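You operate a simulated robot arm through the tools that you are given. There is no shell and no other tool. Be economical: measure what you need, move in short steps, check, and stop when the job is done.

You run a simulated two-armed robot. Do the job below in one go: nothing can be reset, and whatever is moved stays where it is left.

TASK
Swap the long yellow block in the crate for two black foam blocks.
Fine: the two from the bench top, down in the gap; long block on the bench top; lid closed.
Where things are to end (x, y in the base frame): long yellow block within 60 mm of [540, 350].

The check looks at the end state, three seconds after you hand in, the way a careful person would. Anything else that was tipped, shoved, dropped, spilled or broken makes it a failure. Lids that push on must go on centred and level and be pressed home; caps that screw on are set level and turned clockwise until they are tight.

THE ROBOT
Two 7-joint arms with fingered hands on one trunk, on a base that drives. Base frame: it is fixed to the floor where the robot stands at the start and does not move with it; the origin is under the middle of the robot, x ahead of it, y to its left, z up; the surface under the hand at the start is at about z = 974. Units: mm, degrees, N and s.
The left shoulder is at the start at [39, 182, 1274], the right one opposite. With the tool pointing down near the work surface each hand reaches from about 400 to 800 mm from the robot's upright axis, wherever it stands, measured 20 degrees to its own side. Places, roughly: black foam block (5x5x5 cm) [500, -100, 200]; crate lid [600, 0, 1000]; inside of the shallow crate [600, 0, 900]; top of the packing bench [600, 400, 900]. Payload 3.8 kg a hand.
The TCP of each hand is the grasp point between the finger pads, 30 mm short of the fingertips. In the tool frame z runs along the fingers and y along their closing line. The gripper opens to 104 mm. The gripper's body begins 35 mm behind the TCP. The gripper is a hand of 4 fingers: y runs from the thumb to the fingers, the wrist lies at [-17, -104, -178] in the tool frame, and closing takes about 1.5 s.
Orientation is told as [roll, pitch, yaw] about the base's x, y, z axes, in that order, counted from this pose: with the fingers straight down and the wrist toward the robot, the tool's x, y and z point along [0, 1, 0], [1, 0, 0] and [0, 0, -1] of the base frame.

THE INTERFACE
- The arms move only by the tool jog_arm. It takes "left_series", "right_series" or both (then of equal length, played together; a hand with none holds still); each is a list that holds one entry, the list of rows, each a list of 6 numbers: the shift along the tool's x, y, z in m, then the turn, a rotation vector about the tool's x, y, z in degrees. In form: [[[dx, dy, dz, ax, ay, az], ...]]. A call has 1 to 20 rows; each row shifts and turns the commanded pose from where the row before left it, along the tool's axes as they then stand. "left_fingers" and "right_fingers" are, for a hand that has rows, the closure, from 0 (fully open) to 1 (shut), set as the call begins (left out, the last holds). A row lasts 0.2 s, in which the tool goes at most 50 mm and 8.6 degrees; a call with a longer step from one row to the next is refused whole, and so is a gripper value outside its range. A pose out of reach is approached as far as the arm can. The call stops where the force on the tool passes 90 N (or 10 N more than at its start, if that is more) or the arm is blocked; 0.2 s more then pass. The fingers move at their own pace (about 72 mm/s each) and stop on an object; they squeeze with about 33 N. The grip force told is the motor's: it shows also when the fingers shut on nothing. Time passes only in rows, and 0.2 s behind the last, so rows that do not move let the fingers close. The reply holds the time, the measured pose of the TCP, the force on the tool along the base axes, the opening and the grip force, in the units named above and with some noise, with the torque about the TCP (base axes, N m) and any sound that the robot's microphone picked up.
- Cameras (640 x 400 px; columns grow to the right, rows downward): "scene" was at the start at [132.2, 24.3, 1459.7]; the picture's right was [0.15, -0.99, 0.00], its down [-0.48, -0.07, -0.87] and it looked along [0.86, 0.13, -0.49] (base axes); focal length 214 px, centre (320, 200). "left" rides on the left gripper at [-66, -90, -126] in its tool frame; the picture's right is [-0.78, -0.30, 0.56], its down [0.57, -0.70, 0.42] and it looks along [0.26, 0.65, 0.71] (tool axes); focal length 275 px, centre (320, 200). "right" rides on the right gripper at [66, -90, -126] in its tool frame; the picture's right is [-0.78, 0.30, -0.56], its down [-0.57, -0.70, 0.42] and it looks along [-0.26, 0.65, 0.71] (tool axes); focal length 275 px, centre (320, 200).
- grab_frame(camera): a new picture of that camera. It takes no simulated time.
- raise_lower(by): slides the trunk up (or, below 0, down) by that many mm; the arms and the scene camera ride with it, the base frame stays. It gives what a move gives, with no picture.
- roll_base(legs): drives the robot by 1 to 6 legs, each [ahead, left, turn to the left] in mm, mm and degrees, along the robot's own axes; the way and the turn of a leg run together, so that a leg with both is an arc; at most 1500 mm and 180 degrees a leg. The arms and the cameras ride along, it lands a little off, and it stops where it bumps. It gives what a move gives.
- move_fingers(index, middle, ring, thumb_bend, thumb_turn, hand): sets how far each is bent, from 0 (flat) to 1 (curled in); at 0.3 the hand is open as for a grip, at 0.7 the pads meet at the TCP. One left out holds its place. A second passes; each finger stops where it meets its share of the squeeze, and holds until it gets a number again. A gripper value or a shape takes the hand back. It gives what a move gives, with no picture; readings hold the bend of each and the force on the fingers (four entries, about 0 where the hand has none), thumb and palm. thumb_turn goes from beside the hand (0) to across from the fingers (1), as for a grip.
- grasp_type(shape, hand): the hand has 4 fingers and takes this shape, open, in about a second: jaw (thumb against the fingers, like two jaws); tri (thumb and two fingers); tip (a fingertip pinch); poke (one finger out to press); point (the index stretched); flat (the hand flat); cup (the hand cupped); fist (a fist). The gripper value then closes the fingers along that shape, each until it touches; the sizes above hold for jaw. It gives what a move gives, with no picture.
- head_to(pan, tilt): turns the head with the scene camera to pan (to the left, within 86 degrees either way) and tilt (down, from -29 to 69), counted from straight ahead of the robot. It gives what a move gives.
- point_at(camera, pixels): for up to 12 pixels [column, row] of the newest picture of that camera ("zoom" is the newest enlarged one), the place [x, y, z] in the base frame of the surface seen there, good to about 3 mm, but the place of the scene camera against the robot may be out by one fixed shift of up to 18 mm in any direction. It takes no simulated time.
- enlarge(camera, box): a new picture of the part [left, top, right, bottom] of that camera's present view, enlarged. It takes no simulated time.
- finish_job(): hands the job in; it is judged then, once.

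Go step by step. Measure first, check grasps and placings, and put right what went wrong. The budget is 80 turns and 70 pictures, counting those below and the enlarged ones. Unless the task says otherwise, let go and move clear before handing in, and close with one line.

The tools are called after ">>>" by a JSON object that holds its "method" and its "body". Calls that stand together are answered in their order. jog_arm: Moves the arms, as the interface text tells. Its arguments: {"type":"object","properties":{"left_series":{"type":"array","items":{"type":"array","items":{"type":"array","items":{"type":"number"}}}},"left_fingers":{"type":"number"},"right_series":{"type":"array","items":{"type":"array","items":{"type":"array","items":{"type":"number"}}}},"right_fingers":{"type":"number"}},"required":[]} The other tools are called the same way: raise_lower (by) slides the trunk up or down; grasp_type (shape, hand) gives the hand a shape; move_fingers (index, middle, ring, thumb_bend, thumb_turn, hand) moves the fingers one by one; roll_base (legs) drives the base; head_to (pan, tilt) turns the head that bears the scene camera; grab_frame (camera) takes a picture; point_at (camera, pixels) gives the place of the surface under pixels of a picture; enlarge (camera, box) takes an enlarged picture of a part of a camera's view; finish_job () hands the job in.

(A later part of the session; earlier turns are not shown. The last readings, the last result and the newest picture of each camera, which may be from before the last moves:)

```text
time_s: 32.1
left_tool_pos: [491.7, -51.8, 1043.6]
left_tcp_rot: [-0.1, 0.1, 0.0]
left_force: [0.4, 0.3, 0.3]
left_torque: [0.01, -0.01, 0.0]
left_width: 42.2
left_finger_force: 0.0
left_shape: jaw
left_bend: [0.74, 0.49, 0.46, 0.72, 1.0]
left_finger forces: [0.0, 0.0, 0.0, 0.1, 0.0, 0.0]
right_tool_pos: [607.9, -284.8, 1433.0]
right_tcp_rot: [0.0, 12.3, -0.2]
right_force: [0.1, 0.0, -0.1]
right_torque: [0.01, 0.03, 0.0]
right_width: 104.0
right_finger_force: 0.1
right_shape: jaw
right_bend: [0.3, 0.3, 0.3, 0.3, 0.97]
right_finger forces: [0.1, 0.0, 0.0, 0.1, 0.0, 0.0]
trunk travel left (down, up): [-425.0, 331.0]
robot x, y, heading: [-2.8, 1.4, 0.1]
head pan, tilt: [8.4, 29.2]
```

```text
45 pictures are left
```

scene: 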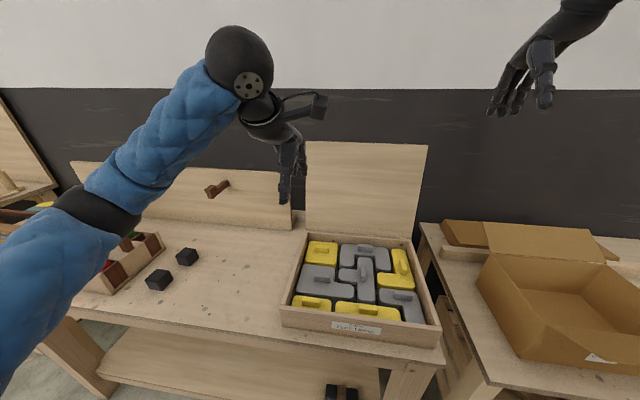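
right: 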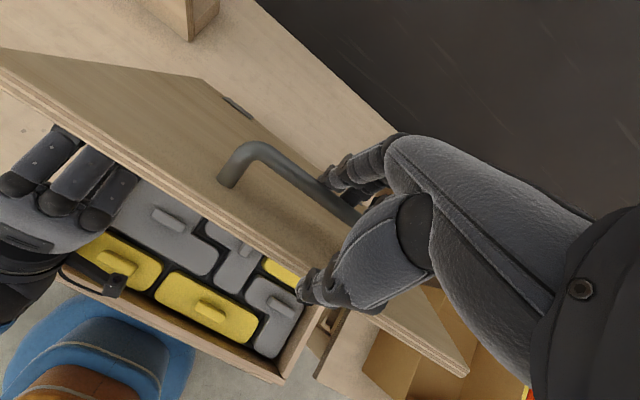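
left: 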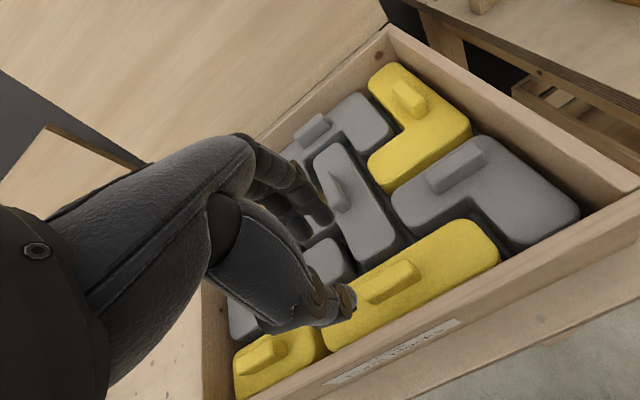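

The tab is at (390,285) in the wrist view. The index is curled unevenly (0.74), so I'll set the fingers individually and re-measure the tab at close range.

>>> {"method": "move_fingers", "body": {"hand": "left", "index": 0.52, "middle": 0.52, "ring": 0.52, "thumb_bend": 0.56}}

>>> {"method": "enlarge", "body": {"camera": "left", "box": [240, 180, 560, 380]}}

```text
time_s: 33.1
left_tool_pos: [491.3, -51.5, 1042.9]
left_tcp_rot: [-0.1, 0.0, 0.0]
left_force: [0.2, -0.4, -0.3]
left_torque: [0.02, 0.01, -0.01]
left_width: 43.0
left_finger_force: 0.0
left_shape: fingers
left_bend: [0.52, 0.52, 0.52, 0.56, 1.0]
left_finger forces: [0.0, 0.0, 0.0, 0.0, 0.0, 0.0]
right_tool_pos: [607.9, -285.1, 1433.8]
right_tcp_rot: [-0.1, 12.2, 0.0]
right_force: [-0.3, 0.2, 0.3]
right_torque: [0.04, 0.02, 0.02]
right_width: 103.5
right_finger_force: 0.0
right_shape: jaw
right_bend: [0.3, 0.3, 0.3, 0.3, 0.97]
right_finger forces: [0.0, 0.0, 0.1, 0.1, 0.0, 0.1]
trunk travel left (down, up): [-425.0, 331.0]
robot x, y, heading: [-1.5, 0.9, 0.2]
head pan, tilt: [8.4, 29.2]
```

```text
2.00 times, centred on (400, 280) of left
```

zoom: 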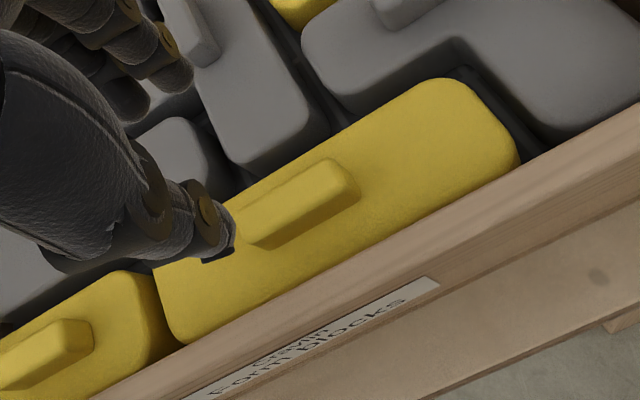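

>>> {"method": "point_at", "body": {"camera": "zoom", "pixels": [[345, 170], [250, 218], [355, 190], [300, 195], [285, 228], [505, 150], [175, 300], [180, 335], [450, 230], [320, 280], [212, 250]]}}

```text
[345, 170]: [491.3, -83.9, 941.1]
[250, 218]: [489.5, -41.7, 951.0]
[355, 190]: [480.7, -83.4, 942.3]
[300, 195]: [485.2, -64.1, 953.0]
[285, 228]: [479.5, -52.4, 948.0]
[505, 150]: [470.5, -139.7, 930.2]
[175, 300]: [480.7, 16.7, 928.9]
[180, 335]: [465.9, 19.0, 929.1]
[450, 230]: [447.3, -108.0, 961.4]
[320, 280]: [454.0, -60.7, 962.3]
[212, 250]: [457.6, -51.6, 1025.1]
```

Tab centre is [486, -59], and the thumb's outer face is at x≈458 with the wall's inner edge at about 455. I'll shift +3 mm in x and -7 mm in y, and lower to z≈962.

>>> {"method": "jog_arm", "body": {"left_series": [[[-0.007, 0.003, 0.02, 0, 0, 0], [0, 0, 0.02, 0, 0, 0], [0, 0, 0.015, 0, 0, 0], [0, 0, 0.01, 0, 0, 0], [0, 0, 0.01, 0, 0, 0], [0, 0, 0.005, 0, 0, 0]]]}}

>>> {"method": "enlarge", "body": {"camera": "left", "box": [240, 180, 560, 380]}}

```text
time_s: 34.5
left_tool_pos: [493.4, -59.5, 964.2]
left_tcp_rot: [-0.3, -0.2, 0.0]
left_force: [2.4, -0.3, 3.5]
left_torque: [0.02, -0.06, 0.01]
left_width: 41.8
left_finger_force: 2.6
left_shape: fingers
left_bend: [0.52, 0.52, 0.52, 0.57, 1.0]
left_finger forces: [0.0, 2.8, 0.1, 0.0, 1.8, 0.1]
right_tool_pos: [607.4, -284.8, 1433.0]
right_tcp_rot: [-0.2, 12.2, -0.1]
right_force: [-0.6, -0.1, 0.6]
right_torque: [0.0, 0.03, 0.04]
right_width: 103.8
right_finger_force: 0.0
right_shape: jaw
right_bend: [0.3, 0.3, 0.3, 0.3, 0.97]
right_finger forces: [0.0, 0.0, 0.1, 0.1, 0.0, 0.1]
trunk travel left (down, up): [-425.0, 331.0]
robot x, y, heading: [-1.2, 1.0, 0.1]
head pan, tilt: [8.4, 29.2]
```

```text
2.00 times, centred on (400, 280) of left
```

zoom: 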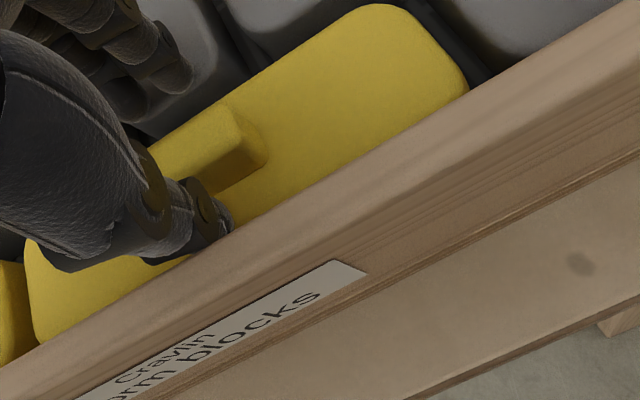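

The thumb is inside the wall and the tab is between the pads, so I'll close.

>>> {"method": "jog_arm", "body": {"left_series": [[[0, 0, 0, 0, 0, 0], [0, 0, 0, 0, 0, 0], [0, 0, 0, 0, 0, 0], [0, 0, 0, 0, 0, 0], [0, 0, 0, 0, 0, 0], [0, 0, 0, 0, 0, 0], [0, 0, 0, 0, 0, 0]]], "left_fingers": 1}}

>>> {"method": "grab_frame", "body": {"camera": "left"}}

```text
time_s: 36.1
left_tool_pos: [492.9, -60.1, 963.1]
left_tcp_rot: [-0.1, 0.0, 0.0]
left_force: [-1.9, 0.3, -0.4]
left_torque: [0.01, 0.07, 0.07]
left_width: 11.4
left_finger_force: 32.6
left_shape: jaw
left_bend: [0.73, 0.57, 0.63, 0.7, 1.0]
left_finger forces: [18.2, 8.6, 0.0, 0.1, 29.1, 0.0]
right_tool_pos: [607.3, -285.4, 1433.5]
right_tcp_rot: [0.0, 12.2, -0.1]
right_force: [0.8, -0.4, 0.3]
right_torque: [-0.02, -0.02, -0.01]
right_width: 103.4
right_finger_force: 0.0
right_shape: jaw
right_bend: [0.3, 0.3, 0.3, 0.3, 0.97]
right_finger forces: [0.0, 0.1, 0.1, 0.1, 0.0, 0.0]
trunk travel left (down, up): [-425.0, 331.0]
robot x, y, heading: [-0.3, -0.5, -0.0]
head pan, tilt: [8.4, 29.2]
```

```text
42 pictures are left
```

left: 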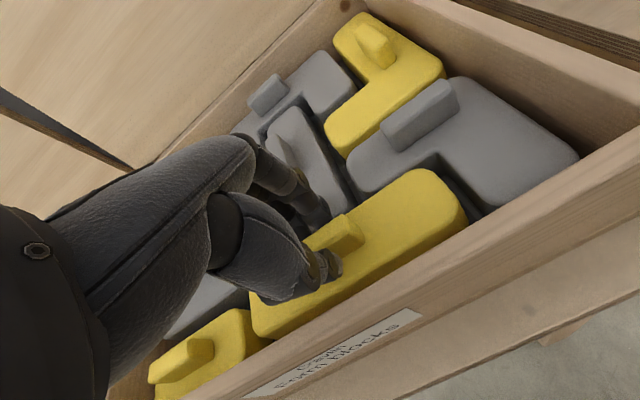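

The grip is on the tab: width 11.4 mm, with the thumb at 29 N against index and middle. I'll lift slowly.

>>> {"method": "jog_arm", "body": {"left_series": [[[0, 0, -0.01, 0, 0, 0], [0, 0, -0.015, 0, 0, 0], [0, 0, -0.02, 0, 0, 0], [0, 0, -0.025, 0, 0, 0], [0, 0, -0.025, 0, 0, 0], [0, 0, -0.025, 0, 0, 0], [0, 0, -0.025, 0, 0, 0]]]}}

>>> {"method": "grab_frame", "body": {"camera": "scene"}}

>>> {"method": "grab_frame", "body": {"camera": "left"}}

```text
time_s: 37.8
left_tool_pos: [494.1, -61.4, 1108.1]
left_tcp_rot: [0.0, 0.0, -0.1]
left_force: [-0.5, -0.6, -1.9]
left_torque: [-0.03, -0.01, 0.0]
left_width: 11.2
left_finger_force: 32.6
left_shape: jaw
left_bend: [0.73, 0.57, 0.63, 0.7, 1.0]
left_finger forces: [18.3, 10.3, 0.1, 0.1, 28.6, 0.0]
right_tool_pos: [607.0, -285.3, 1433.0]
right_tcp_rot: [0.0, 12.2, -0.1]
right_force: [-0.5, 0.4, 0.4]
right_torque: [0.01, 0.03, -0.01]
right_width: 103.9
right_finger_force: 0.1
right_shape: jaw
right_bend: [0.3, 0.3, 0.3, 0.3, 0.97]
right_finger forces: [0.0, 0.0, 0.0, 0.0, 0.0, 0.0]
trunk travel left (down, up): [-425.0, 331.0]
robot x, y, heading: [-1.6, -3.3, 0.2]
head pan, tilt: [8.4, 29.2]
```

```text
41 pictures are left
```

scene: 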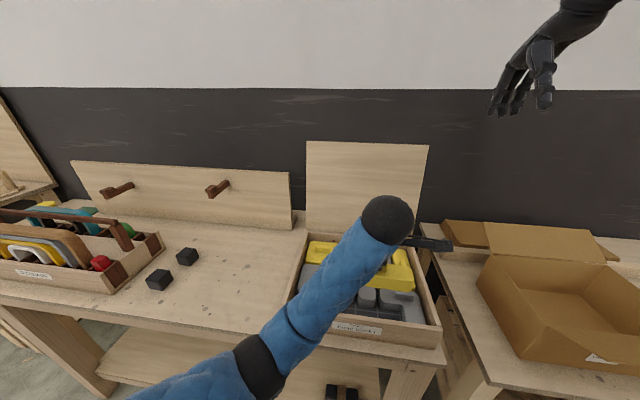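

```text
40 pictures are left
```

left: 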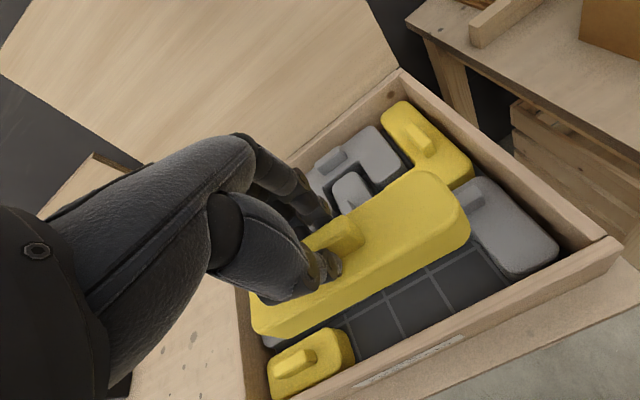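

The block hangs level and the gap shows three grid cells. I'll measure the crate floor and carry the block to above [540, 350].

>>> {"method": "point_at", "body": {"camera": "left", "pixels": [[375, 330], [410, 305], [460, 280], [495, 275], [345, 322], [515, 290], [300, 365]]}}

>>> {"method": "jog_arm", "body": {"left_series": [[[0.045, 0.006, 0, 0, 0, 0], [0.045, 0.006, 0, 0, 0, 0], [0.045, 0.006, 0, 0, 0, 0], [0.045, 0.006, 0, 0, 0, 0], [0.045, 0.006, 0, 0, 0, 0], [0.045, 0.006, 0, 0, 0, 0], [0.045, 0.006, 0, 0, 0, 0], [0.045, 0.006, 0, 0, 0, 0], [0.045, 0.004, 0, 0, 0, 0]]]}}

>>> {"method": "grab_frame", "body": {"camera": "scene"}}

```text
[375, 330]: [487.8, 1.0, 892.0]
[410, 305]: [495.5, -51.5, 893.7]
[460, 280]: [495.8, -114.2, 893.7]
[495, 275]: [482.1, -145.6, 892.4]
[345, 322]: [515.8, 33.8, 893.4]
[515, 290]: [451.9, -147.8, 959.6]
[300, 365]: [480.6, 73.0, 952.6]
```

```text
time_s: 39.8
left_tool_pos: [543.7, 347.1, 1108.6]
left_tcp_rot: [-0.1, 0.1, -0.1]
left_force: [-0.8, 0.9, -1.1]
left_torque: [-0.01, 0.04, -0.01]
left_width: 11.0
left_finger_force: 32.8
left_shape: jaw
left_bend: [0.73, 0.57, 0.63, 0.7, 1.0]
left_finger forces: [18.0, 10.4, 0.0, 0.0, 28.4, 0.0]
right_tool_pos: [607.8, -283.7, 1433.1]
right_tcp_rot: [-0.1, 12.2, -0.2]
right_force: [-0.5, 0.5, 0.1]
right_torque: [-0.04, -0.01, -0.02]
right_width: 103.8
right_finger_force: 0.1
right_shape: jaw
right_bend: [0.3, 0.3, 0.3, 0.3, 0.97]
right_finger forces: [0.1, 0.0, 0.0, 0.1, 0.0, 0.1]
trunk travel left (down, up): [-425.0, 331.0]
robot x, y, heading: [-1.4, 0.1, -0.1]
head pan, tilt: [8.4, 29.2]
```

```text
39 pictures are left
```

scene: 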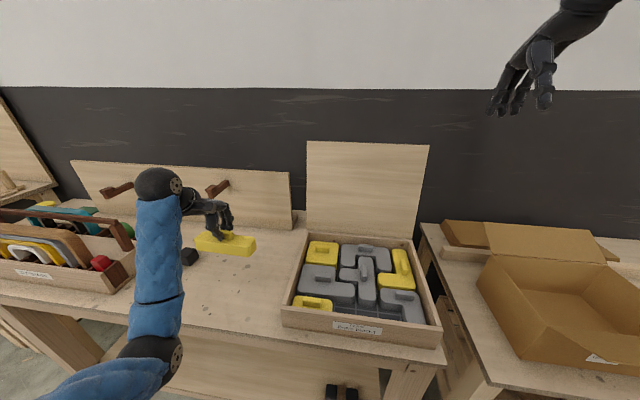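

Crate floor is z≈893 and bench 878.5, so contact should come at TCP z≈948. I'll lower gently.

>>> {"method": "jog_arm", "body": {"left_series": [[[0, 0, 0.04, 0, 0, 0], [0, 0, 0.04, 0, 0, 0], [0, 0, 0.04, 0, 0, 0], [0, 0, 0.025, 0, 0, 0], [0, 0, 0.008, 0, 0, 0], [0, 0, 0.004, 0, 0, 0], [0, 0, 0.003, 0, 0, 0]]]}}

```text
time_s: 41.4
left_tool_pos: [546.8, 345.8, 948.4]
left_tcp_rot: [-0.2, -0.2, 0.0]
left_force: [-2.5, 0.4, 6.1]
left_torque: [-0.01, -0.06, -0.03]
left_width: 11.0
left_finger_force: 32.7
left_shape: jaw
left_bend: [0.73, 0.57, 0.63, 0.71, 1.0]
left_finger forces: [17.7, 10.3, 0.0, 0.0, 30.3, 0.0]
right_tool_pos: [606.4, -285.8, 1434.1]
right_tcp_rot: [-0.1, 12.2, -0.2]
right_force: [0.7, 0.3, -0.2]
right_torque: [0.01, -0.02, 0.01]
right_width: 103.5
right_finger_force: 0.0
right_shape: jaw
right_bend: [0.3, 0.3, 0.3, 0.3, 0.97]
right_finger forces: [0.0, 0.0, 0.1, 0.1, 0.1, 0.1]
trunk travel left (down, up): [-425.0, 331.0]
robot x, y, heading: [-0.4, -0.2, -0.1]
head pan, tilt: [8.4, 29.2]
```

It is touching the bench with 6 N. I'll open and rise.

>>> {"method": "jog_arm", "body": {"left_series": [[[0, 0, 0, 0, 0, 0], [0, 0, 0, 0, 0, 0], [0, 0, 0, 0, 0, 0], [0, 0, 0, 0, 0, 0], [0, 0, 0, 0, 0, 0], [0, 0, -0.02, 0, 0, 0], [0, 0, -0.04, 0, 0, 0], [0, 0, -0.04, 0, 0, 0], [0, 0, -0.04, 0, 0, 0]]], "left_fingers": 0.3}}

>>> {"method": "grab_frame", "body": {"camera": "scene"}}

>>> {"method": "grab_frame", "body": {"camera": "left"}}

```text
time_s: 43.4
left_tool_pos: [546.3, 345.9, 1089.3]
left_tcp_rot: [-0.2, -0.1, 0.0]
left_force: [-0.2, -0.2, -0.6]
left_torque: [0.0, 0.0, 0.0]
left_width: 72.5
left_finger_force: 0.1
left_shape: jaw
left_bend: [0.27, 0.37, 0.34, 0.57, 0.99]
left_finger forces: [0.1, 0.0, 0.0, 0.1, 0.1, 0.0]
right_tool_pos: [608.6, -286.1, 1432.5]
right_tcp_rot: [-0.1, 12.2, -0.1]
right_force: [0.1, 0.2, 0.5]
right_torque: [0.03, -0.01, 0.0]
right_width: 103.5
right_finger_force: 0.1
right_shape: jaw
right_bend: [0.3, 0.3, 0.3, 0.3, 0.97]
right_finger forces: [0.1, 0.0, 0.0, 0.0, 0.1, 0.0]
trunk travel left (down, up): [-425.0, 331.0]
robot x, y, heading: [-0.7, 1.2, -0.0]
head pan, tilt: [8.4, 29.2]
```

```text
38 pictures are left
```

scene: 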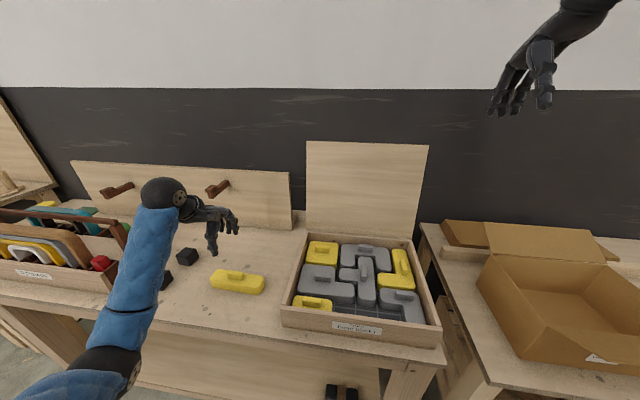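

```text
37 pictures are left
```

left: 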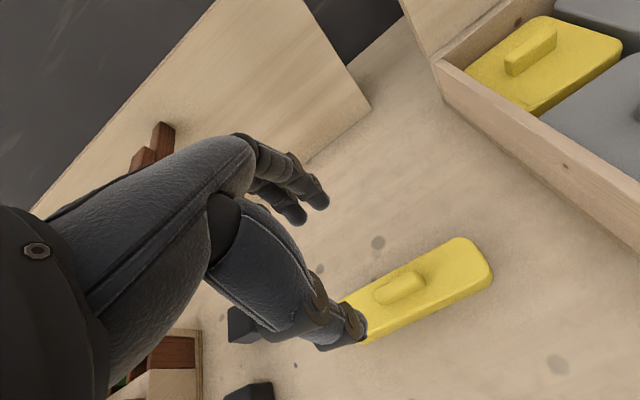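

The long block sits on the bench at the target. Next, the cubes: I'll move the left hand to where its camera sees them clearly.

>>> {"method": "jog_arm", "body": {"left_series": [[[0.03, -0.02, -0.02, 0, 0, 0], [0.03, -0.02, -0.02, 0, 0, 0], [0.04, -0.02, -0.02, 0, 0, 0], [0.04, -0.02, -0.01, 0, 0, 0], [0.04, -0.02, 0, 0, 0, 0], [0.04, -0.02, 0, 0, 0, 0]]]}}

>>> {"method": "grab_frame", "body": {"camera": "left"}}

>>> {"method": "enlarge", "body": {"camera": "scene", "box": [120, 225, 280, 325]}}

```text
time_s: 44.8
left_tool_pos: [426.7, 567.6, 1157.2]
left_tcp_rot: [-0.1, 0.0, 0.0]
left_force: [0.5, 0.3, -0.7]
left_torque: [0.01, 0.0, 0.02]
left_width: 72.6
left_finger_force: 0.1
left_shape: jaw
left_bend: [0.27, 0.37, 0.34, 0.57, 0.99]
left_finger forces: [0.0, 0.1, 0.0, 0.0, 0.1, 0.1]
right_tool_pos: [607.0, -285.2, 1434.3]
right_tcp_rot: [-0.1, 12.1, 0.0]
right_force: [0.4, 0.1, 1.0]
right_torque: [-0.01, 0.01, 0.02]
right_width: 103.7
right_finger_force: 0.1
right_shape: jaw
right_bend: [0.3, 0.3, 0.3, 0.3, 0.97]
right_finger forces: [0.0, 0.0, 0.1, 0.1, 0.0, 0.0]
trunk travel left (down, up): [-425.0, 331.0]
robot x, y, heading: [3.8, 3.9, -0.0]
head pan, tilt: [8.4, 29.2]
```

```text
36 pictures are left
```

left: 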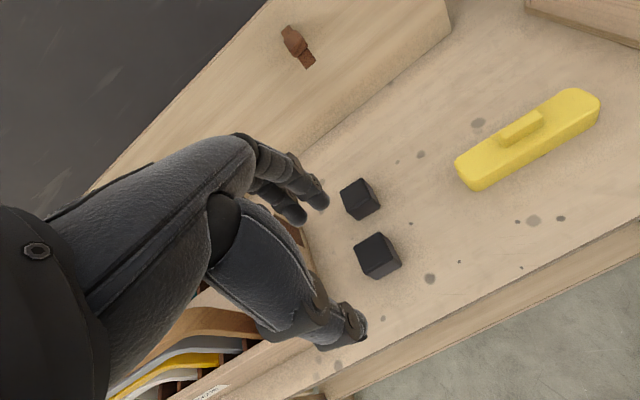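

```text
4.00 times, centred on (200, 275) of scene
```

zoom: 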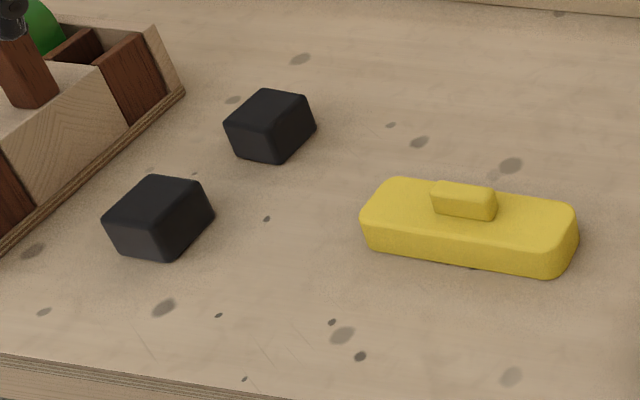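

>>> {"method": "enlarge", "body": {"camera": "left", "box": [320, 160, 440, 290]}}

>>> {"method": "point_at", "body": {"camera": "left", "pixels": [[490, 180], [583, 112], [520, 128]]}}

```text
3.08 times, centred on (380, 225) of left
```

zoom: 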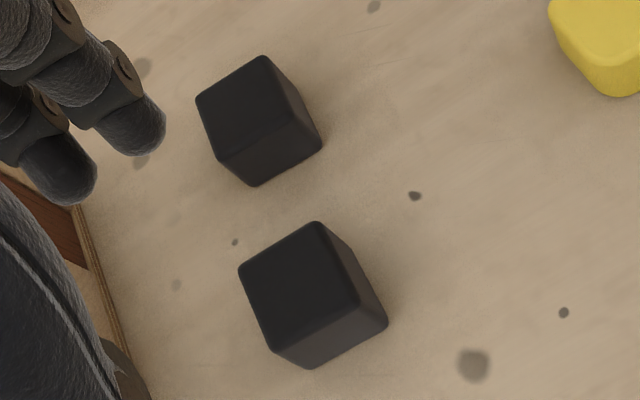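

```text
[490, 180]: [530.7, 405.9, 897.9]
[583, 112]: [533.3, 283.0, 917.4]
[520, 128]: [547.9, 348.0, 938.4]
```

>>> {"method": "point_at", "body": {"camera": "zoom", "pixels": [[203, 101], [262, 62], [283, 112], [220, 151], [243, 107], [246, 270], [317, 228], [349, 298], [278, 342], [298, 285]]}}

```text
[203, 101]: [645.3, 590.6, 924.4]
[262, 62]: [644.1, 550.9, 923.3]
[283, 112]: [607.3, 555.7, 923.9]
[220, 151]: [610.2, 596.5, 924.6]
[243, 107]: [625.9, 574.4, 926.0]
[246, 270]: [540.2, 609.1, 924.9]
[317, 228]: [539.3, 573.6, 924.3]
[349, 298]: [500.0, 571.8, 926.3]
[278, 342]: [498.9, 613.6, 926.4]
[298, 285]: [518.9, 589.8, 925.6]
```

Wrist camera: cube A centre ≈ [519, 592], cube B ≈ [626, 573], tops ≈ 925, and the long block is at about [540, 347]. Cube B is out of comfortable reach, so I'll raise the hand and shift the base 150 mm left.

>>> {"method": "jog_arm", "body": {"left_series": [[[-0.03, 0, -0.03, 0, 0, 0], [-0.03, 0, -0.03, 0, 0, 0], [-0.03, 0, -0.03, 0, 0, 0]]]}}

>>> {"method": "roll_base", "body": {"legs": [[0, 150, 0]]}}

>>> {"method": "grab_frame", "body": {"camera": "left"}}

>>> {"method": "grab_frame", "body": {"camera": "scene"}}

```text
time_s: 45.5
left_tool_pos: [425.9, 473.5, 1246.6]
left_tcp_rot: [0.0, 0.0, -0.1]
left_force: [0.4, 0.1, 0.6]
left_torque: [0.01, -0.02, 0.02]
left_width: 72.6
left_finger_force: 0.0
left_shape: jaw
left_bend: [0.27, 0.37, 0.34, 0.57, 0.99]
left_finger forces: [0.0, 0.0, 0.0, 0.0, 0.1, 0.0]
right_tool_pos: [608.2, -286.0, 1433.8]
right_tcp_rot: [0.1, 12.1, 0.0]
right_force: [0.0, 0.3, -0.4]
right_torque: [-0.01, 0.01, 0.01]
right_width: 103.7
right_finger_force: 0.0
right_shape: jaw
right_bend: [0.3, 0.3, 0.3, 0.3, 0.97]
right_finger forces: [0.1, 0.0, 0.0, 0.0, 0.0, 0.0]
trunk travel left (down, up): [-425.0, 331.0]
robot x, y, heading: [-2.4, 1.3, 0.0]
head pan, tilt: [8.4, 29.2]
```

```text
time_s: 46.9
left_tool_pos: [423.8, 626.0, 1244.9]
left_tcp_rot: [-0.1, 0.0, 0.2]
left_force: [0.3, 0.8, -0.9]
left_torque: [-0.04, 0.0, -0.03]
left_width: 72.7
left_finger_force: 0.0
left_shape: jaw
left_bend: [0.27, 0.37, 0.34, 0.57, 0.99]
left_finger forces: [0.0, 0.0, 0.1, 0.1, 0.0, 0.0]
right_tool_pos: [608.7, -132.4, 1433.0]
right_tcp_rot: [-0.2, 12.3, 0.1]
right_force: [0.0, 1.0, -0.1]
right_torque: [0.0, 0.02, 0.01]
right_width: 103.8
right_finger_force: 0.1
right_shape: jaw
right_bend: [0.3, 0.3, 0.3, 0.3, 0.97]
right_finger forces: [0.0, 0.1, 0.0, 0.0, 0.0, 0.0]
trunk travel left (down, up): [-425.0, 331.0]
robot x, y, heading: [-0.6, 145.4, 0.4]
head pan, tilt: [8.4, 29.2]
```

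```text
33 pictures are left
```

left: 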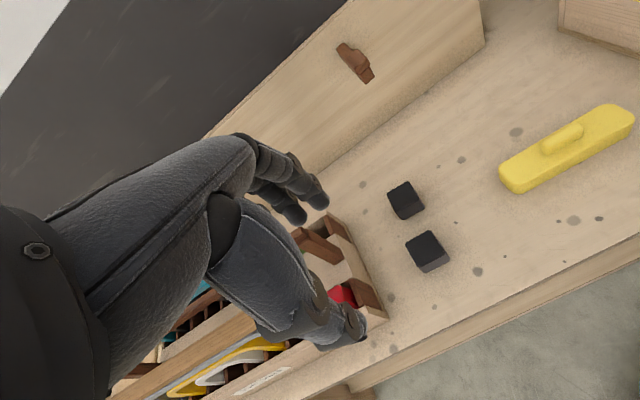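

```text
32 pictures are left
```

scene: 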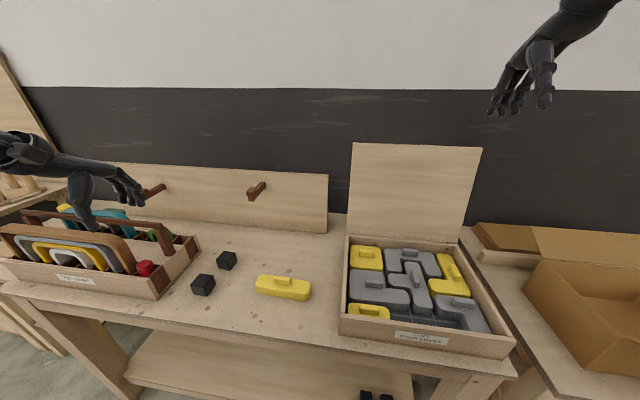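

Base shifted. I'll re-measure the cubes and the tote's near end.

>>> {"method": "enlarge", "body": {"camera": "left", "box": [320, 170, 460, 350]}}

>>> {"method": "point_at", "body": {"camera": "left", "pixels": [[385, 312], [355, 285], [342, 225], [365, 325], [402, 193], [426, 245]]}}

>>> {"method": "point_at", "body": {"camera": "scene", "pixels": [[204, 281], [227, 257], [195, 240], [155, 297], [170, 225], [110, 220], [283, 288]]}}

```text
2.22 times, centred on (390, 260) of left
```

zoom: 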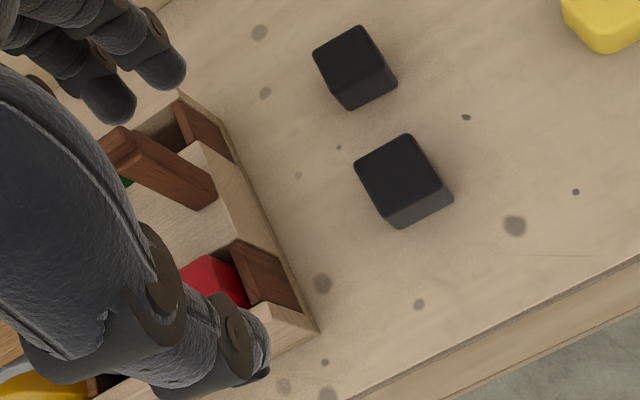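

```text
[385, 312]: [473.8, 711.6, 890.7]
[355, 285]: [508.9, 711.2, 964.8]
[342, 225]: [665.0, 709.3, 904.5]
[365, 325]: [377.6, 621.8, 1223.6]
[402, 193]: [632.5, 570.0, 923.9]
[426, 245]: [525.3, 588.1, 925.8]
```

```text
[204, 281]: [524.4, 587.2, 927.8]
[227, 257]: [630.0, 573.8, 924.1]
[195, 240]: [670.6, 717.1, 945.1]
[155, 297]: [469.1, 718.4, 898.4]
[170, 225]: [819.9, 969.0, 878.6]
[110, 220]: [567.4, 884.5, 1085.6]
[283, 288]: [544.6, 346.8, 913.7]
```

>>> {"method": "point_at", "body": {"camera": "zoom", "pixels": [[317, 55], [360, 30], [383, 68], [340, 92], [350, 61], [359, 173], [407, 140], [440, 183], [391, 213], [399, 177]]}}

```text
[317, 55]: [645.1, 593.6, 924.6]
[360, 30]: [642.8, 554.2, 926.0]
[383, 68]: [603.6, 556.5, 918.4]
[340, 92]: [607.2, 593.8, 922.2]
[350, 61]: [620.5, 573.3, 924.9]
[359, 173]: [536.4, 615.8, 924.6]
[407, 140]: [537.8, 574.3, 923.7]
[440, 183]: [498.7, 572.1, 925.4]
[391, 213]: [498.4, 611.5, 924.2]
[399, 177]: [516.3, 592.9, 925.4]
```

Cubes: A at [518, 593], B at [625, 574], both nearly square to the axes; the tote is clear (y>710). I'll set the left fingers evenly and move above cube A.

>>> {"method": "move_fingers", "body": {"hand": "left", "index": 0.38, "middle": 0.38, "ring": 0.38, "thumb_bend": 0.38}}

>>> {"method": "jog_arm", "body": {"left_series": [[[-0.005, 0.015, 0.04, 0, 0, 0], [-0.005, 0.015, 0.04, 0, 0, 0], [-0.005, 0.015, 0.04, 0, 0, 0], [-0.006, 0.015, 0.04, 0, 0, 0], [-0.006, 0.017, 0.04, 0, 0, 0], [-0.006, 0.017, 0.04, 0, 0, 0]]]}}

>>> {"method": "grab_frame", "body": {"camera": "left"}}

```text
time_s: 47.9
left_tool_pos: [425.0, 625.3, 1245.6]
left_tcp_rot: [0.0, 0.1, 0.2]
left_force: [-0.5, 0.1, -0.1]
left_torque: [-0.01, 0.01, -0.03]
left_width: 84.7
left_finger_force: 0.1
left_shape: fingers
left_bend: [0.38, 0.38, 0.38, 0.38, 0.99]
left_finger forces: [0.0, 0.0, 0.1, 0.1, 0.0, 0.0]
right_tool_pos: [608.9, -134.4, 1433.2]
right_tcp_rot: [-0.1, 12.2, 0.1]
right_force: [-0.7, -0.9, 0.1]
right_torque: [0.0, -0.02, -0.02]
right_width: 103.6
right_finger_force: 0.0
right_shape: jaw
right_bend: [0.3, 0.3, 0.3, 0.3, 0.97]
right_finger forces: [0.0, 0.0, 0.0, 0.1, 0.1, 0.1]
trunk travel left (down, up): [-425.0, 331.0]
robot x, y, heading: [1.3, 147.8, 0.2]
head pan, tilt: [8.4, 29.2]
```

```text
time_s: 49.3
left_tool_pos: [522.3, 592.5, 1007.5]
left_tcp_rot: [0.0, -0.1, 0.2]
left_force: [-0.2, 0.5, 0.2]
left_torque: [-0.01, 0.03, -0.03]
left_width: 84.4
left_finger_force: 0.0
left_shape: fingers
left_bend: [0.38, 0.38, 0.38, 0.38, 0.99]
left_finger forces: [0.0, 0.0, 0.0, 0.1, 0.1, 0.0]
right_tool_pos: [608.4, -133.5, 1432.5]
right_tcp_rot: [-0.2, 12.2, 0.2]
right_force: [-0.3, 0.8, 0.2]
right_torque: [-0.02, 0.01, -0.01]
right_width: 103.6
right_finger_force: 0.0
right_shape: jaw
right_bend: [0.3, 0.3, 0.3, 0.3, 0.97]
right_finger forces: [0.0, 0.0, 0.0, 0.1, 0.1, 0.0]
trunk travel left (down, up): [-425.0, 331.0]
robot x, y, heading: [-1.9, 148.6, 0.1]
head pan, tilt: [8.4, 29.2]
```

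```text
30 pictures are left
```

left: 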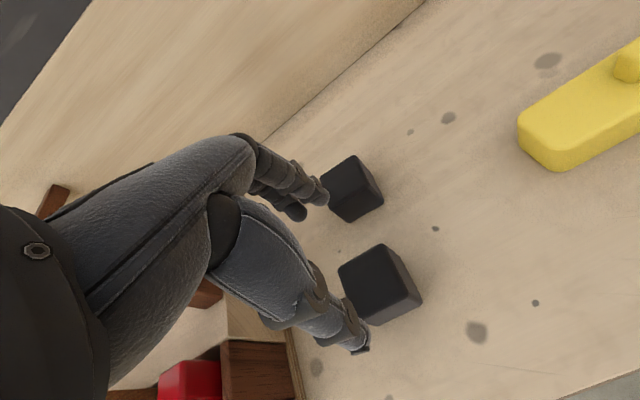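

>>> {"method": "point_at", "body": {"camera": "left", "pixels": [[343, 272], [384, 248], [408, 290], [372, 318], [376, 283]]}}

>>> {"method": "jog_arm", "body": {"left_series": [[[0, -0.002, 0.025, 0, 0, 0], [0, 0, 0.025, 0, 0, 0], [0, 0, 0.015, 0, 0, 0], [0, 0, 0.008, 0, 0, 0]]]}}

>>> {"method": "grab_frame", "body": {"camera": "left"}}

```text
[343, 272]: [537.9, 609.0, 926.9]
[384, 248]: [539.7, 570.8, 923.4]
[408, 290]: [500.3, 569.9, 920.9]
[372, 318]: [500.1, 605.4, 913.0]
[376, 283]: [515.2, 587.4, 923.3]
```

```text
time_s: 50.3
left_tool_pos: [516.6, 590.4, 933.2]
left_tcp_rot: [-0.2, 0.0, 0.2]
left_force: [-0.9, 0.1, 0.5]
left_torque: [0.03, 0.0, 0.03]
left_width: 84.4
left_finger_force: 0.1
left_shape: fingers
left_bend: [0.38, 0.38, 0.38, 0.38, 0.99]
left_finger forces: [0.0, 0.1, 0.0, 0.0, 0.0, 0.1]
right_tool_pos: [609.9, -134.1, 1433.0]
right_tcp_rot: [-0.1, 12.2, 0.1]
right_force: [0.2, -0.3, 0.1]
right_torque: [0.02, -0.02, 0.01]
right_width: 103.8
right_finger_force: 0.0
right_shape: jaw
right_bend: [0.3, 0.3, 0.3, 0.3, 0.97]
right_finger forces: [0.1, 0.1, 0.0, 0.1, 0.1, 0.0]
trunk travel left (down, up): [-425.0, 331.0]
robot x, y, heading: [0.6, 147.3, 0.2]
head pan, tilt: [8.4, 29.2]
```

```text
29 pictures are left
```

left: 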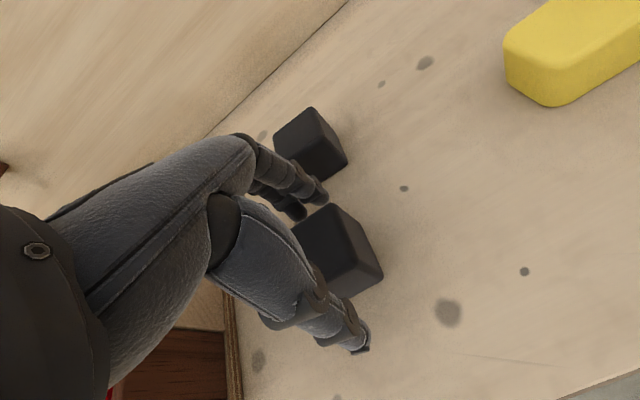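

The cube is between thumb and fingers. I'll shift the hand +8 mm in y, so the fingers clear the crate's front wall after the later turn, and close.

>>> {"method": "jog_arm", "body": {"left_series": [[[0.007, 0, 0, 0, 0, 0], [0, 0, 0, 0, 0, 0], [0, 0, 0, 0, 0, 0], [0, 0, 0, 0, 0, 0], [0, 0, 0, 0, 0, 0], [0, 0, 0, 0, 0, 0], [0, 0, 0, 0, 0, 0]]], "left_fingers": 1}}

>>> {"method": "jog_arm", "body": {"left_series": [[[0, 0, -0.005, 0, 0, 0], [0, 0, -0.01, 0, 0, 0], [0, 0, -0.02, 0, 0, 0], [0, 0, -0.03, 0, 0, 0], [0, 0, -0.04, 0, 0, 0], [0, 0, -0.04, 0, 0, 0], [0, 0, -0.03, 0, 0, 0]]]}}

>>> {"method": "grab_frame", "body": {"camera": "left"}}

```text
time_s: 51.9
left_tool_pos: [516.9, 598.1, 932.1]
left_tcp_rot: [-0.2, 0.0, 0.2]
left_force: [-0.4, -1.2, 0.3]
left_torque: [-0.04, 0.01, 0.0]
left_width: 44.5
left_finger_force: 32.8
left_shape: jaw
left_bend: [0.74, 0.46, 0.5, 0.72, 1.0]
left_finger forces: [17.8, 10.9, 0.0, 0.0, 28.6, 0.0]
right_tool_pos: [608.2, -134.4, 1433.3]
right_tcp_rot: [-0.1, 12.3, 0.1]
right_force: [-0.2, -0.1, 0.3]
right_torque: [0.02, 0.01, -0.01]
right_width: 103.6
right_finger_force: 0.1
right_shape: jaw
right_bend: [0.3, 0.3, 0.3, 0.3, 0.97]
right_finger forces: [0.0, 0.1, 0.1, 0.1, 0.0, 0.1]
trunk travel left (down, up): [-425.0, 331.0]
robot x, y, heading: [-0.9, 150.8, 0.4]
head pan, tilt: [8.4, 29.2]
```

```text
time_s: 53.5
left_tool_pos: [515.0, 596.7, 1107.8]
left_tcp_rot: [-0.1, 0.0, 0.1]
left_force: [0.5, -0.8, 0.0]
left_torque: [0.02, 0.0, 0.0]
left_width: 44.7
left_finger_force: 33.2
left_shape: jaw
left_bend: [0.74, 0.46, 0.5, 0.72, 1.0]
left_finger forces: [17.7, 11.0, 0.0, 0.0, 28.6, 0.0]
right_tool_pos: [609.2, -135.1, 1433.6]
right_tcp_rot: [-0.1, 12.3, 0.1]
right_force: [0.3, -0.5, -0.4]
right_torque: [0.0, 0.01, 0.0]
right_width: 103.6
right_finger_force: 0.0
right_shape: jaw
right_bend: [0.3, 0.3, 0.3, 0.3, 0.97]
right_finger forces: [0.0, 0.0, 0.0, 0.1, 0.0, 0.0]
trunk travel left (down, up): [-425.0, 331.0]
robot x, y, heading: [2.7, 151.4, 0.1]
head pan, tilt: [8.4, 29.2]
```

```text
28 pictures are left
```

left: 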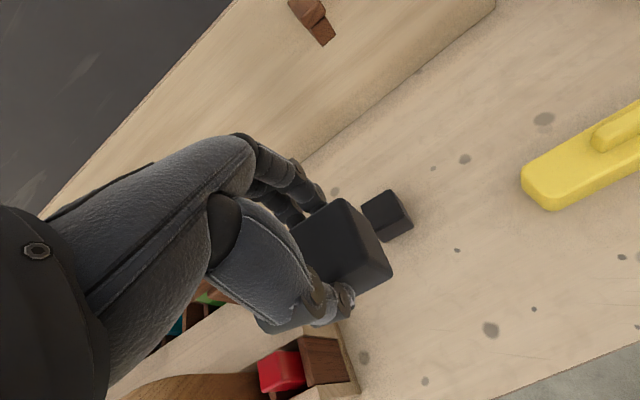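

The cube is held. I'll measure it in the hand and yaw the hand -90° while moving toward the crate.

>>> {"method": "point_at", "body": {"camera": "left", "pixels": [[338, 205], [350, 265], [325, 235], [385, 268], [372, 245], [360, 220], [345, 290]]}}

>>> {"method": "jog_arm", "body": {"left_series": [[[-0.04, 0, -0.02, 0, 0, 8.2], [-0.04, 0, -0.02, 0, 0, 8.2], [-0.04, 0, 0, 0, 0, 8.2], [-0.04, 0, 0, 0, 0, 8.2], [-0.04, 0, 0, 0, 0, 8.2], [-0.03, 0.02, 0, 0, 0, 8.2], [-0.03, 0.02, 0, 0, 0, 8.2], [-0.03, 0.03, 0, 0, 0, 8.2], [0, 0.04, 0, 0, 0, 8.2], [0, 0.04, 0, 0, 0, 8.2], [0, 0.04, 0, 0, 0, 8.0]]]}}

>>> {"method": "grab_frame", "body": {"camera": "scene"}}

```text
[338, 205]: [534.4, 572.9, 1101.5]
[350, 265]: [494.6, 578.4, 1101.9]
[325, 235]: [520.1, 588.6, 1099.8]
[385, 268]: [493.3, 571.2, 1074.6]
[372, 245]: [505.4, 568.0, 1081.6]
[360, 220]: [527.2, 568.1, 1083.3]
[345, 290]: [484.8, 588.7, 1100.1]
```

```text
time_s: 55.9
left_tool_pos: [474.0, 183.0, 1146.5]
left_tcp_rot: [0.0, 0.0, -89.9]
left_force: [-0.6, -0.3, 0.1]
left_torque: [-0.01, 0.03, -0.02]
left_width: 44.2
left_finger_force: 32.3
left_shape: jaw
left_bend: [0.74, 0.46, 0.5, 0.72, 1.0]
left_finger forces: [17.7, 10.8, 0.1, 0.1, 28.7, 0.1]
right_tool_pos: [608.9, -136.1, 1433.3]
right_tcp_rot: [0.0, 12.1, 0.1]
right_force: [0.5, 0.1, 0.0]
right_torque: [0.0, 0.03, -0.01]
right_width: 103.8
right_finger_force: 0.1
right_shape: jaw
right_bend: [0.3, 0.3, 0.3, 0.3, 0.97]
right_finger forces: [0.0, 0.0, 0.0, 0.0, 0.0, 0.1]
trunk travel left (down, up): [-425.0, 331.0]
robot x, y, heading: [0.1, 148.7, -0.1]
head pan, tilt: [8.4, 29.2]
```

```text
27 pictures are left
```

scene: 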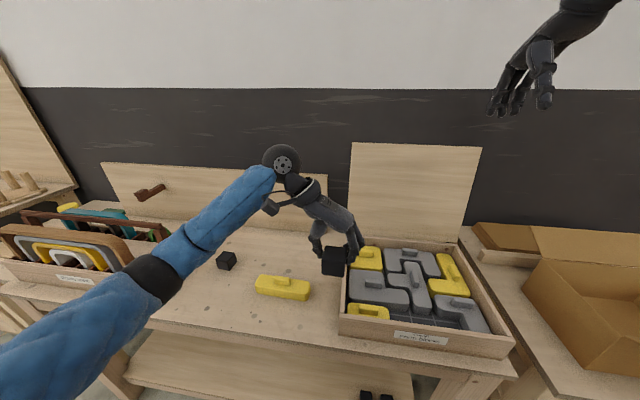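

Cube centre is offset -6.5 mm in tool x from the TCP. Now I'll measure the slot accurately from this view.

>>> {"method": "enlarge", "body": {"camera": "scene", "box": [335, 260, 525, 365]}}

>>> {"method": "grab_frame", "body": {"camera": "left"}}

```text
3.37 times, centred on (430, 312) of scene
```

zoom: 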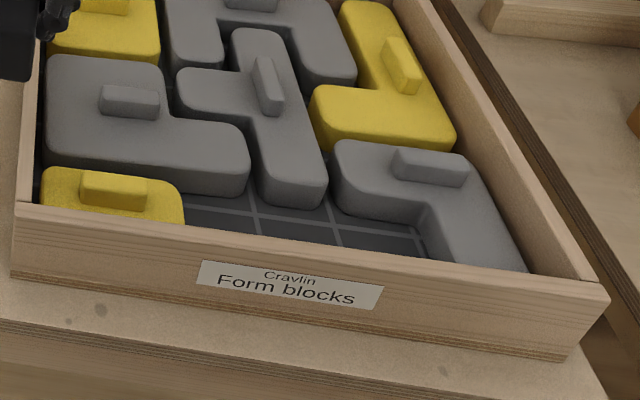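

```text
25 pictures are left
```

left: 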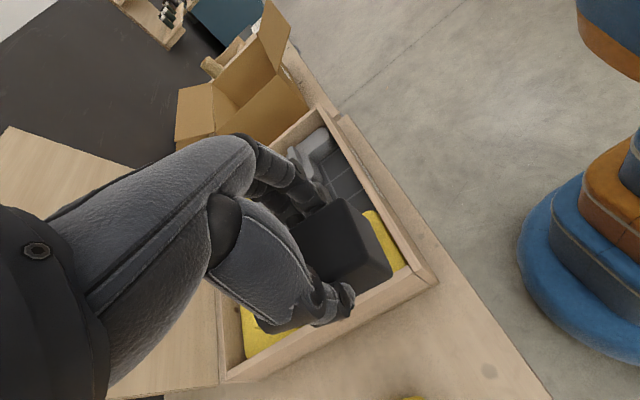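

>>> {"method": "point_at", "body": {"camera": "zoom", "pixels": [[182, 205], [180, 190], [200, 197], [245, 205], [265, 205], [300, 212], [330, 205], [345, 208], [420, 235], [430, 240], [335, 235], [430, 165]]}}

>>> {"method": "point_at", "body": {"camera": "left", "pixels": [[340, 180], [325, 150], [368, 205], [350, 205], [325, 175], [385, 190]]}}

```text
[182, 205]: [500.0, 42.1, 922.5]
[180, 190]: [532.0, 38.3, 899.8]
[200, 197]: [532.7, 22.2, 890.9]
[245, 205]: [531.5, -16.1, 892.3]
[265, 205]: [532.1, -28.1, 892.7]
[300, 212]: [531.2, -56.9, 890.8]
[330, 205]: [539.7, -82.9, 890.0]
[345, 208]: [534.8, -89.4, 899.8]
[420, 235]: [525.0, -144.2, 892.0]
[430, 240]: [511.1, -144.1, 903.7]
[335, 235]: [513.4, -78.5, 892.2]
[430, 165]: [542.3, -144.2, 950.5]
```

```text
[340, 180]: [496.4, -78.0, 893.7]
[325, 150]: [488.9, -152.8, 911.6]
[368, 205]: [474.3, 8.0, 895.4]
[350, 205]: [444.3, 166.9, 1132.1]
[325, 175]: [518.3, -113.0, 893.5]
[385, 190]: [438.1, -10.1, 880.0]
```

The slot spans y≈-148..37 and x≈456..526 with its floor at 893, roomy for both cubes. I'll move above the first spot with cube centre [487, -92].

>>> {"method": "jog_arm", "body": {"left_series": [[[0.0027, 0.0393, 0.0166, 0, 0, 0], [0.0027, 0.0393, 0.0166, 0, 0, 0], [0.0027, 0.0393, 0.0166, 0, 0, 0], [0.0027, 0.0393, 0.0166, 0, 0, 0], [0.0027, 0.0393, 0.0166, 0, 0, 0], [0.0027, 0.0393, 0.0166, 0, 0, 0], [0.0027, 0.0393, 0.0166, 0, 0, 0]]]}}

>>> {"method": "grab_frame", "body": {"camera": "left"}}

>>> {"method": "grab_frame", "body": {"camera": "scene"}}

```text
time_s: 57.5
left_tool_pos: [492.8, -81.2, 1034.2]
left_tcp_rot: [0.1, 0.0, -89.8]
left_force: [-0.9, 0.0, -0.6]
left_torque: [0.01, -0.01, 0.02]
left_width: 44.2
left_finger_force: 33.8
left_shape: jaw
left_bend: [0.74, 0.46, 0.5, 0.73, 1.0]
left_finger forces: [17.6, 10.9, 0.0, 0.1, 28.5, 0.0]
left hand out of reach, approached as far as the arm can: row 7
right_tool_pos: [609.8, -135.2, 1433.9]
right_tcp_rot: [-0.1, 12.2, 0.1]
right_force: [0.4, 0.4, -0.4]
right_torque: [-0.02, 0.02, 0.0]
right_width: 103.6
right_finger_force: 0.0
right_shape: jaw
right_bend: [0.3, 0.3, 0.3, 0.3, 0.97]
right_finger forces: [0.1, 0.0, 0.0, 0.1, 0.0, 0.0]
trunk travel left (down, up): [-425.0, 331.0]
robot x, y, heading: [1.2, 150.1, -0.0]
head pan, tilt: [8.4, 29.2]
```

```text
24 pictures are left
```

left: 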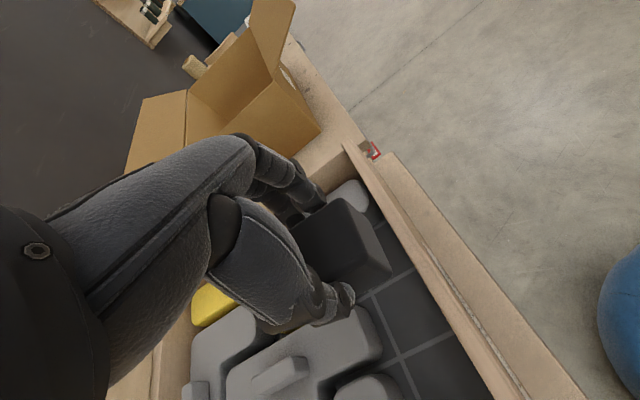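

```text
23 pictures are left
```

scene: 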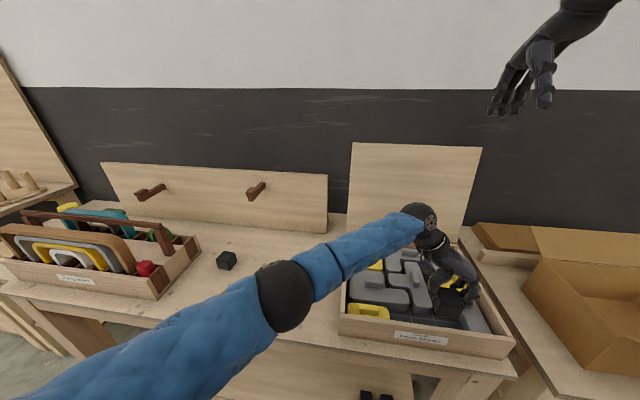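

The arm is at its reach limit near y=-81, which is fine, so I'll place this cube there. I'll descend to TCP z≈957.

>>> {"method": "jog_arm", "body": {"left_series": [[[0, -0.013, 0, 0, 0, 0], [0, 0, 0.025, 0, 0, 0], [0, 0, 0.02, 0, 0, 0], [0, 0, 0.015, 0, 0, 0], [0, 0, 0.013, 0, 0, 0]]]}}

>>> {"method": "grab_frame", "body": {"camera": "left"}}

```text
time_s: 58.7
left_tool_pos: [492.0, -67.1, 961.4]
left_tcp_rot: [0.1, 0.0, -89.8]
left_force: [0.6, -0.3, -0.2]
left_torque: [0.01, 0.03, -0.02]
left_width: 44.2
left_finger_force: 33.0
left_shape: jaw
left_bend: [0.74, 0.46, 0.5, 0.73, 1.0]
left_finger forces: [17.6, 10.9, 0.0, 0.0, 28.5, 0.1]
right_tool_pos: [608.6, -134.2, 1433.3]
right_tcp_rot: [0.0, 12.1, 0.1]
right_force: [0.5, 0.2, -0.1]
right_torque: [0.03, -0.02, -0.01]
right_width: 103.8
right_finger_force: 0.1
right_shape: jaw
right_bend: [0.3, 0.3, 0.3, 0.3, 0.97]
right_finger forces: [0.0, 0.0, 0.1, 0.0, 0.0, 0.1]
trunk travel left (down, up): [-425.0, 331.0]
robot x, y, heading: [0.3, 151.9, -0.0]
head pan, tilt: [8.4, 29.2]
```

```text
22 pictures are left
```

left: 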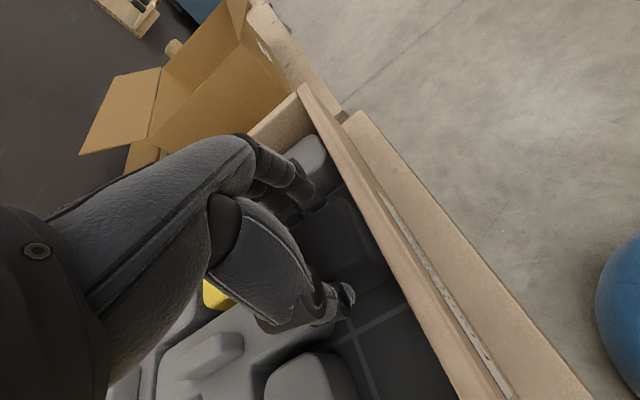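

The cube is inside the crate. I'll shift to y≈-81, go down a bit more, and release gently with individual fingers.

>>> {"method": "jog_arm", "body": {"left_series": [[[0, 0.013, 0, 0, 0, 0], [0, 0, 0.006, 0, 0, 0]]]}}

>>> {"method": "move_fingers", "body": {"hand": "left", "index": 0.43, "middle": 0.43, "ring": 0.43, "thumb_bend": 0.45}}

>>> {"method": "jog_arm", "body": {"left_series": [[[0, 0, -0.03, 0, 0, 0], [0, 0, -0.04, 0, 0, 0], [0, 0, -0.04, 0, 0, 0], [0, -0.04, -0.03, 0, 0, 0], [0, -0.045, -0.02, 0, 0, 0], [0, -0.045, 0, 0, 0, 0], [0, -0.045, 0, 0, 0, 0]]]}}

>>> {"method": "enlarge", "body": {"camera": "scene", "box": [335, 230, 525, 365]}}

```text
time_s: 59.3
left_tool_pos: [494.5, -74.7, 956.2]
left_tcp_rot: [0.1, -0.2, -89.8]
left_force: [-0.3, -0.1, -0.3]
left_torque: [-0.01, 0.05, -0.01]
left_width: 44.0
left_finger_force: 32.4
left_shape: jaw
left_bend: [0.74, 0.46, 0.5, 0.73, 1.0]
left_finger forces: [17.4, 10.8, 0.0, 0.1, 28.3, 0.0]
left hand out of reach, approached as far as the arm can: row 1, 2
right_tool_pos: [608.7, -133.6, 1432.5]
right_tcp_rot: [-0.1, 12.2, 0.1]
right_force: [0.2, 0.0, 0.0]
right_torque: [0.0, 0.05, 0.04]
right_width: 103.9
right_finger_force: 0.0
right_shape: jaw
right_bend: [0.3, 0.3, 0.3, 0.3, 0.97]
right_finger forces: [0.0, 0.0, 0.1, 0.0, 0.0, 0.0]
trunk travel left (down, up): [-425.0, 331.0]
robot x, y, heading: [0.5, 147.2, 0.2]
head pan, tilt: [8.4, 29.2]
```

```text
time_s: 60.3
left_tool_pos: [493.5, -75.8, 958.3]
left_tcp_rot: [0.3, -0.4, -89.8]
left_force: [0.9, 1.9, 14.8]
left_torque: [-0.63, -0.6, 0.13]
left_width: 68.6
left_finger_force: 8.0
left_shape: fingers
left_bend: [0.43, 0.43, 0.42, 0.45, 1.0]
left_finger forces: [0.0, 0.0, 15.4, 0.1, 0.1, 0.0]
right_tool_pos: [607.2, -133.1, 1434.2]
right_tcp_rot: [0.0, 12.2, 0.2]
right_force: [1.0, 0.1, 0.5]
right_torque: [0.0, -0.03, 0.02]
right_width: 103.8
right_finger_force: 0.1
right_shape: jaw
right_bend: [0.3, 0.3, 0.3, 0.3, 0.97]
right_finger forces: [0.0, 0.0, 0.0, 0.0, 0.0, 0.0]
trunk travel left (down, up): [-425.0, 331.0]
robot x, y, heading: [-3.0, 149.6, 0.2]
head pan, tilt: [8.4, 29.2]
```

```text
time_s: 61.9
left_tool_pos: [492.7, 103.4, 1114.4]
left_tcp_rot: [0.0, -0.1, -89.8]
left_force: [-0.2, 0.8, 0.9]
left_torque: [0.0, 0.01, -0.03]
left_width: 69.0
left_finger_force: 0.1
left_shape: fingers
left_bend: [0.43, 0.43, 0.43, 0.45, 1.0]
left_finger forces: [0.0, 0.0, 0.0, 0.0, 0.0, 0.0]
right_tool_pos: [608.7, -132.9, 1432.8]
right_tcp_rot: [-0.2, 12.3, 0.1]
right_force: [0.1, -0.7, 0.1]
right_torque: [-0.02, 0.0, -0.02]
right_width: 103.6
right_finger_force: 0.1
right_shape: jaw
right_bend: [0.3, 0.3, 0.3, 0.3, 0.97]
right_finger forces: [0.0, 0.0, 0.0, 0.1, 0.1, 0.0]
trunk travel left (down, up): [-425.0, 331.0]
robot x, y, heading: [-2.5, 148.2, -0.2]
head pan, tilt: [8.4, 29.2]
```

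```text
2.96 times, centred on (430, 298) of scene
```

zoom: 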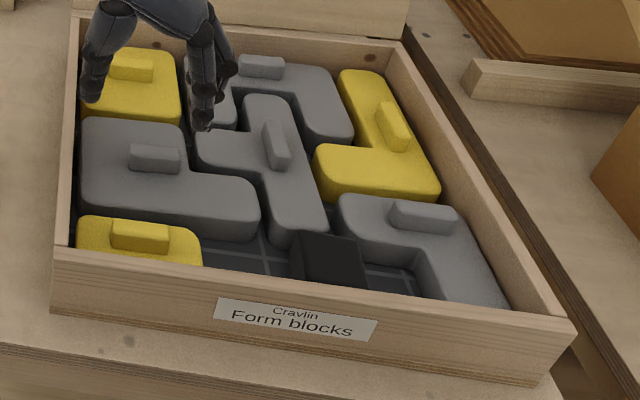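

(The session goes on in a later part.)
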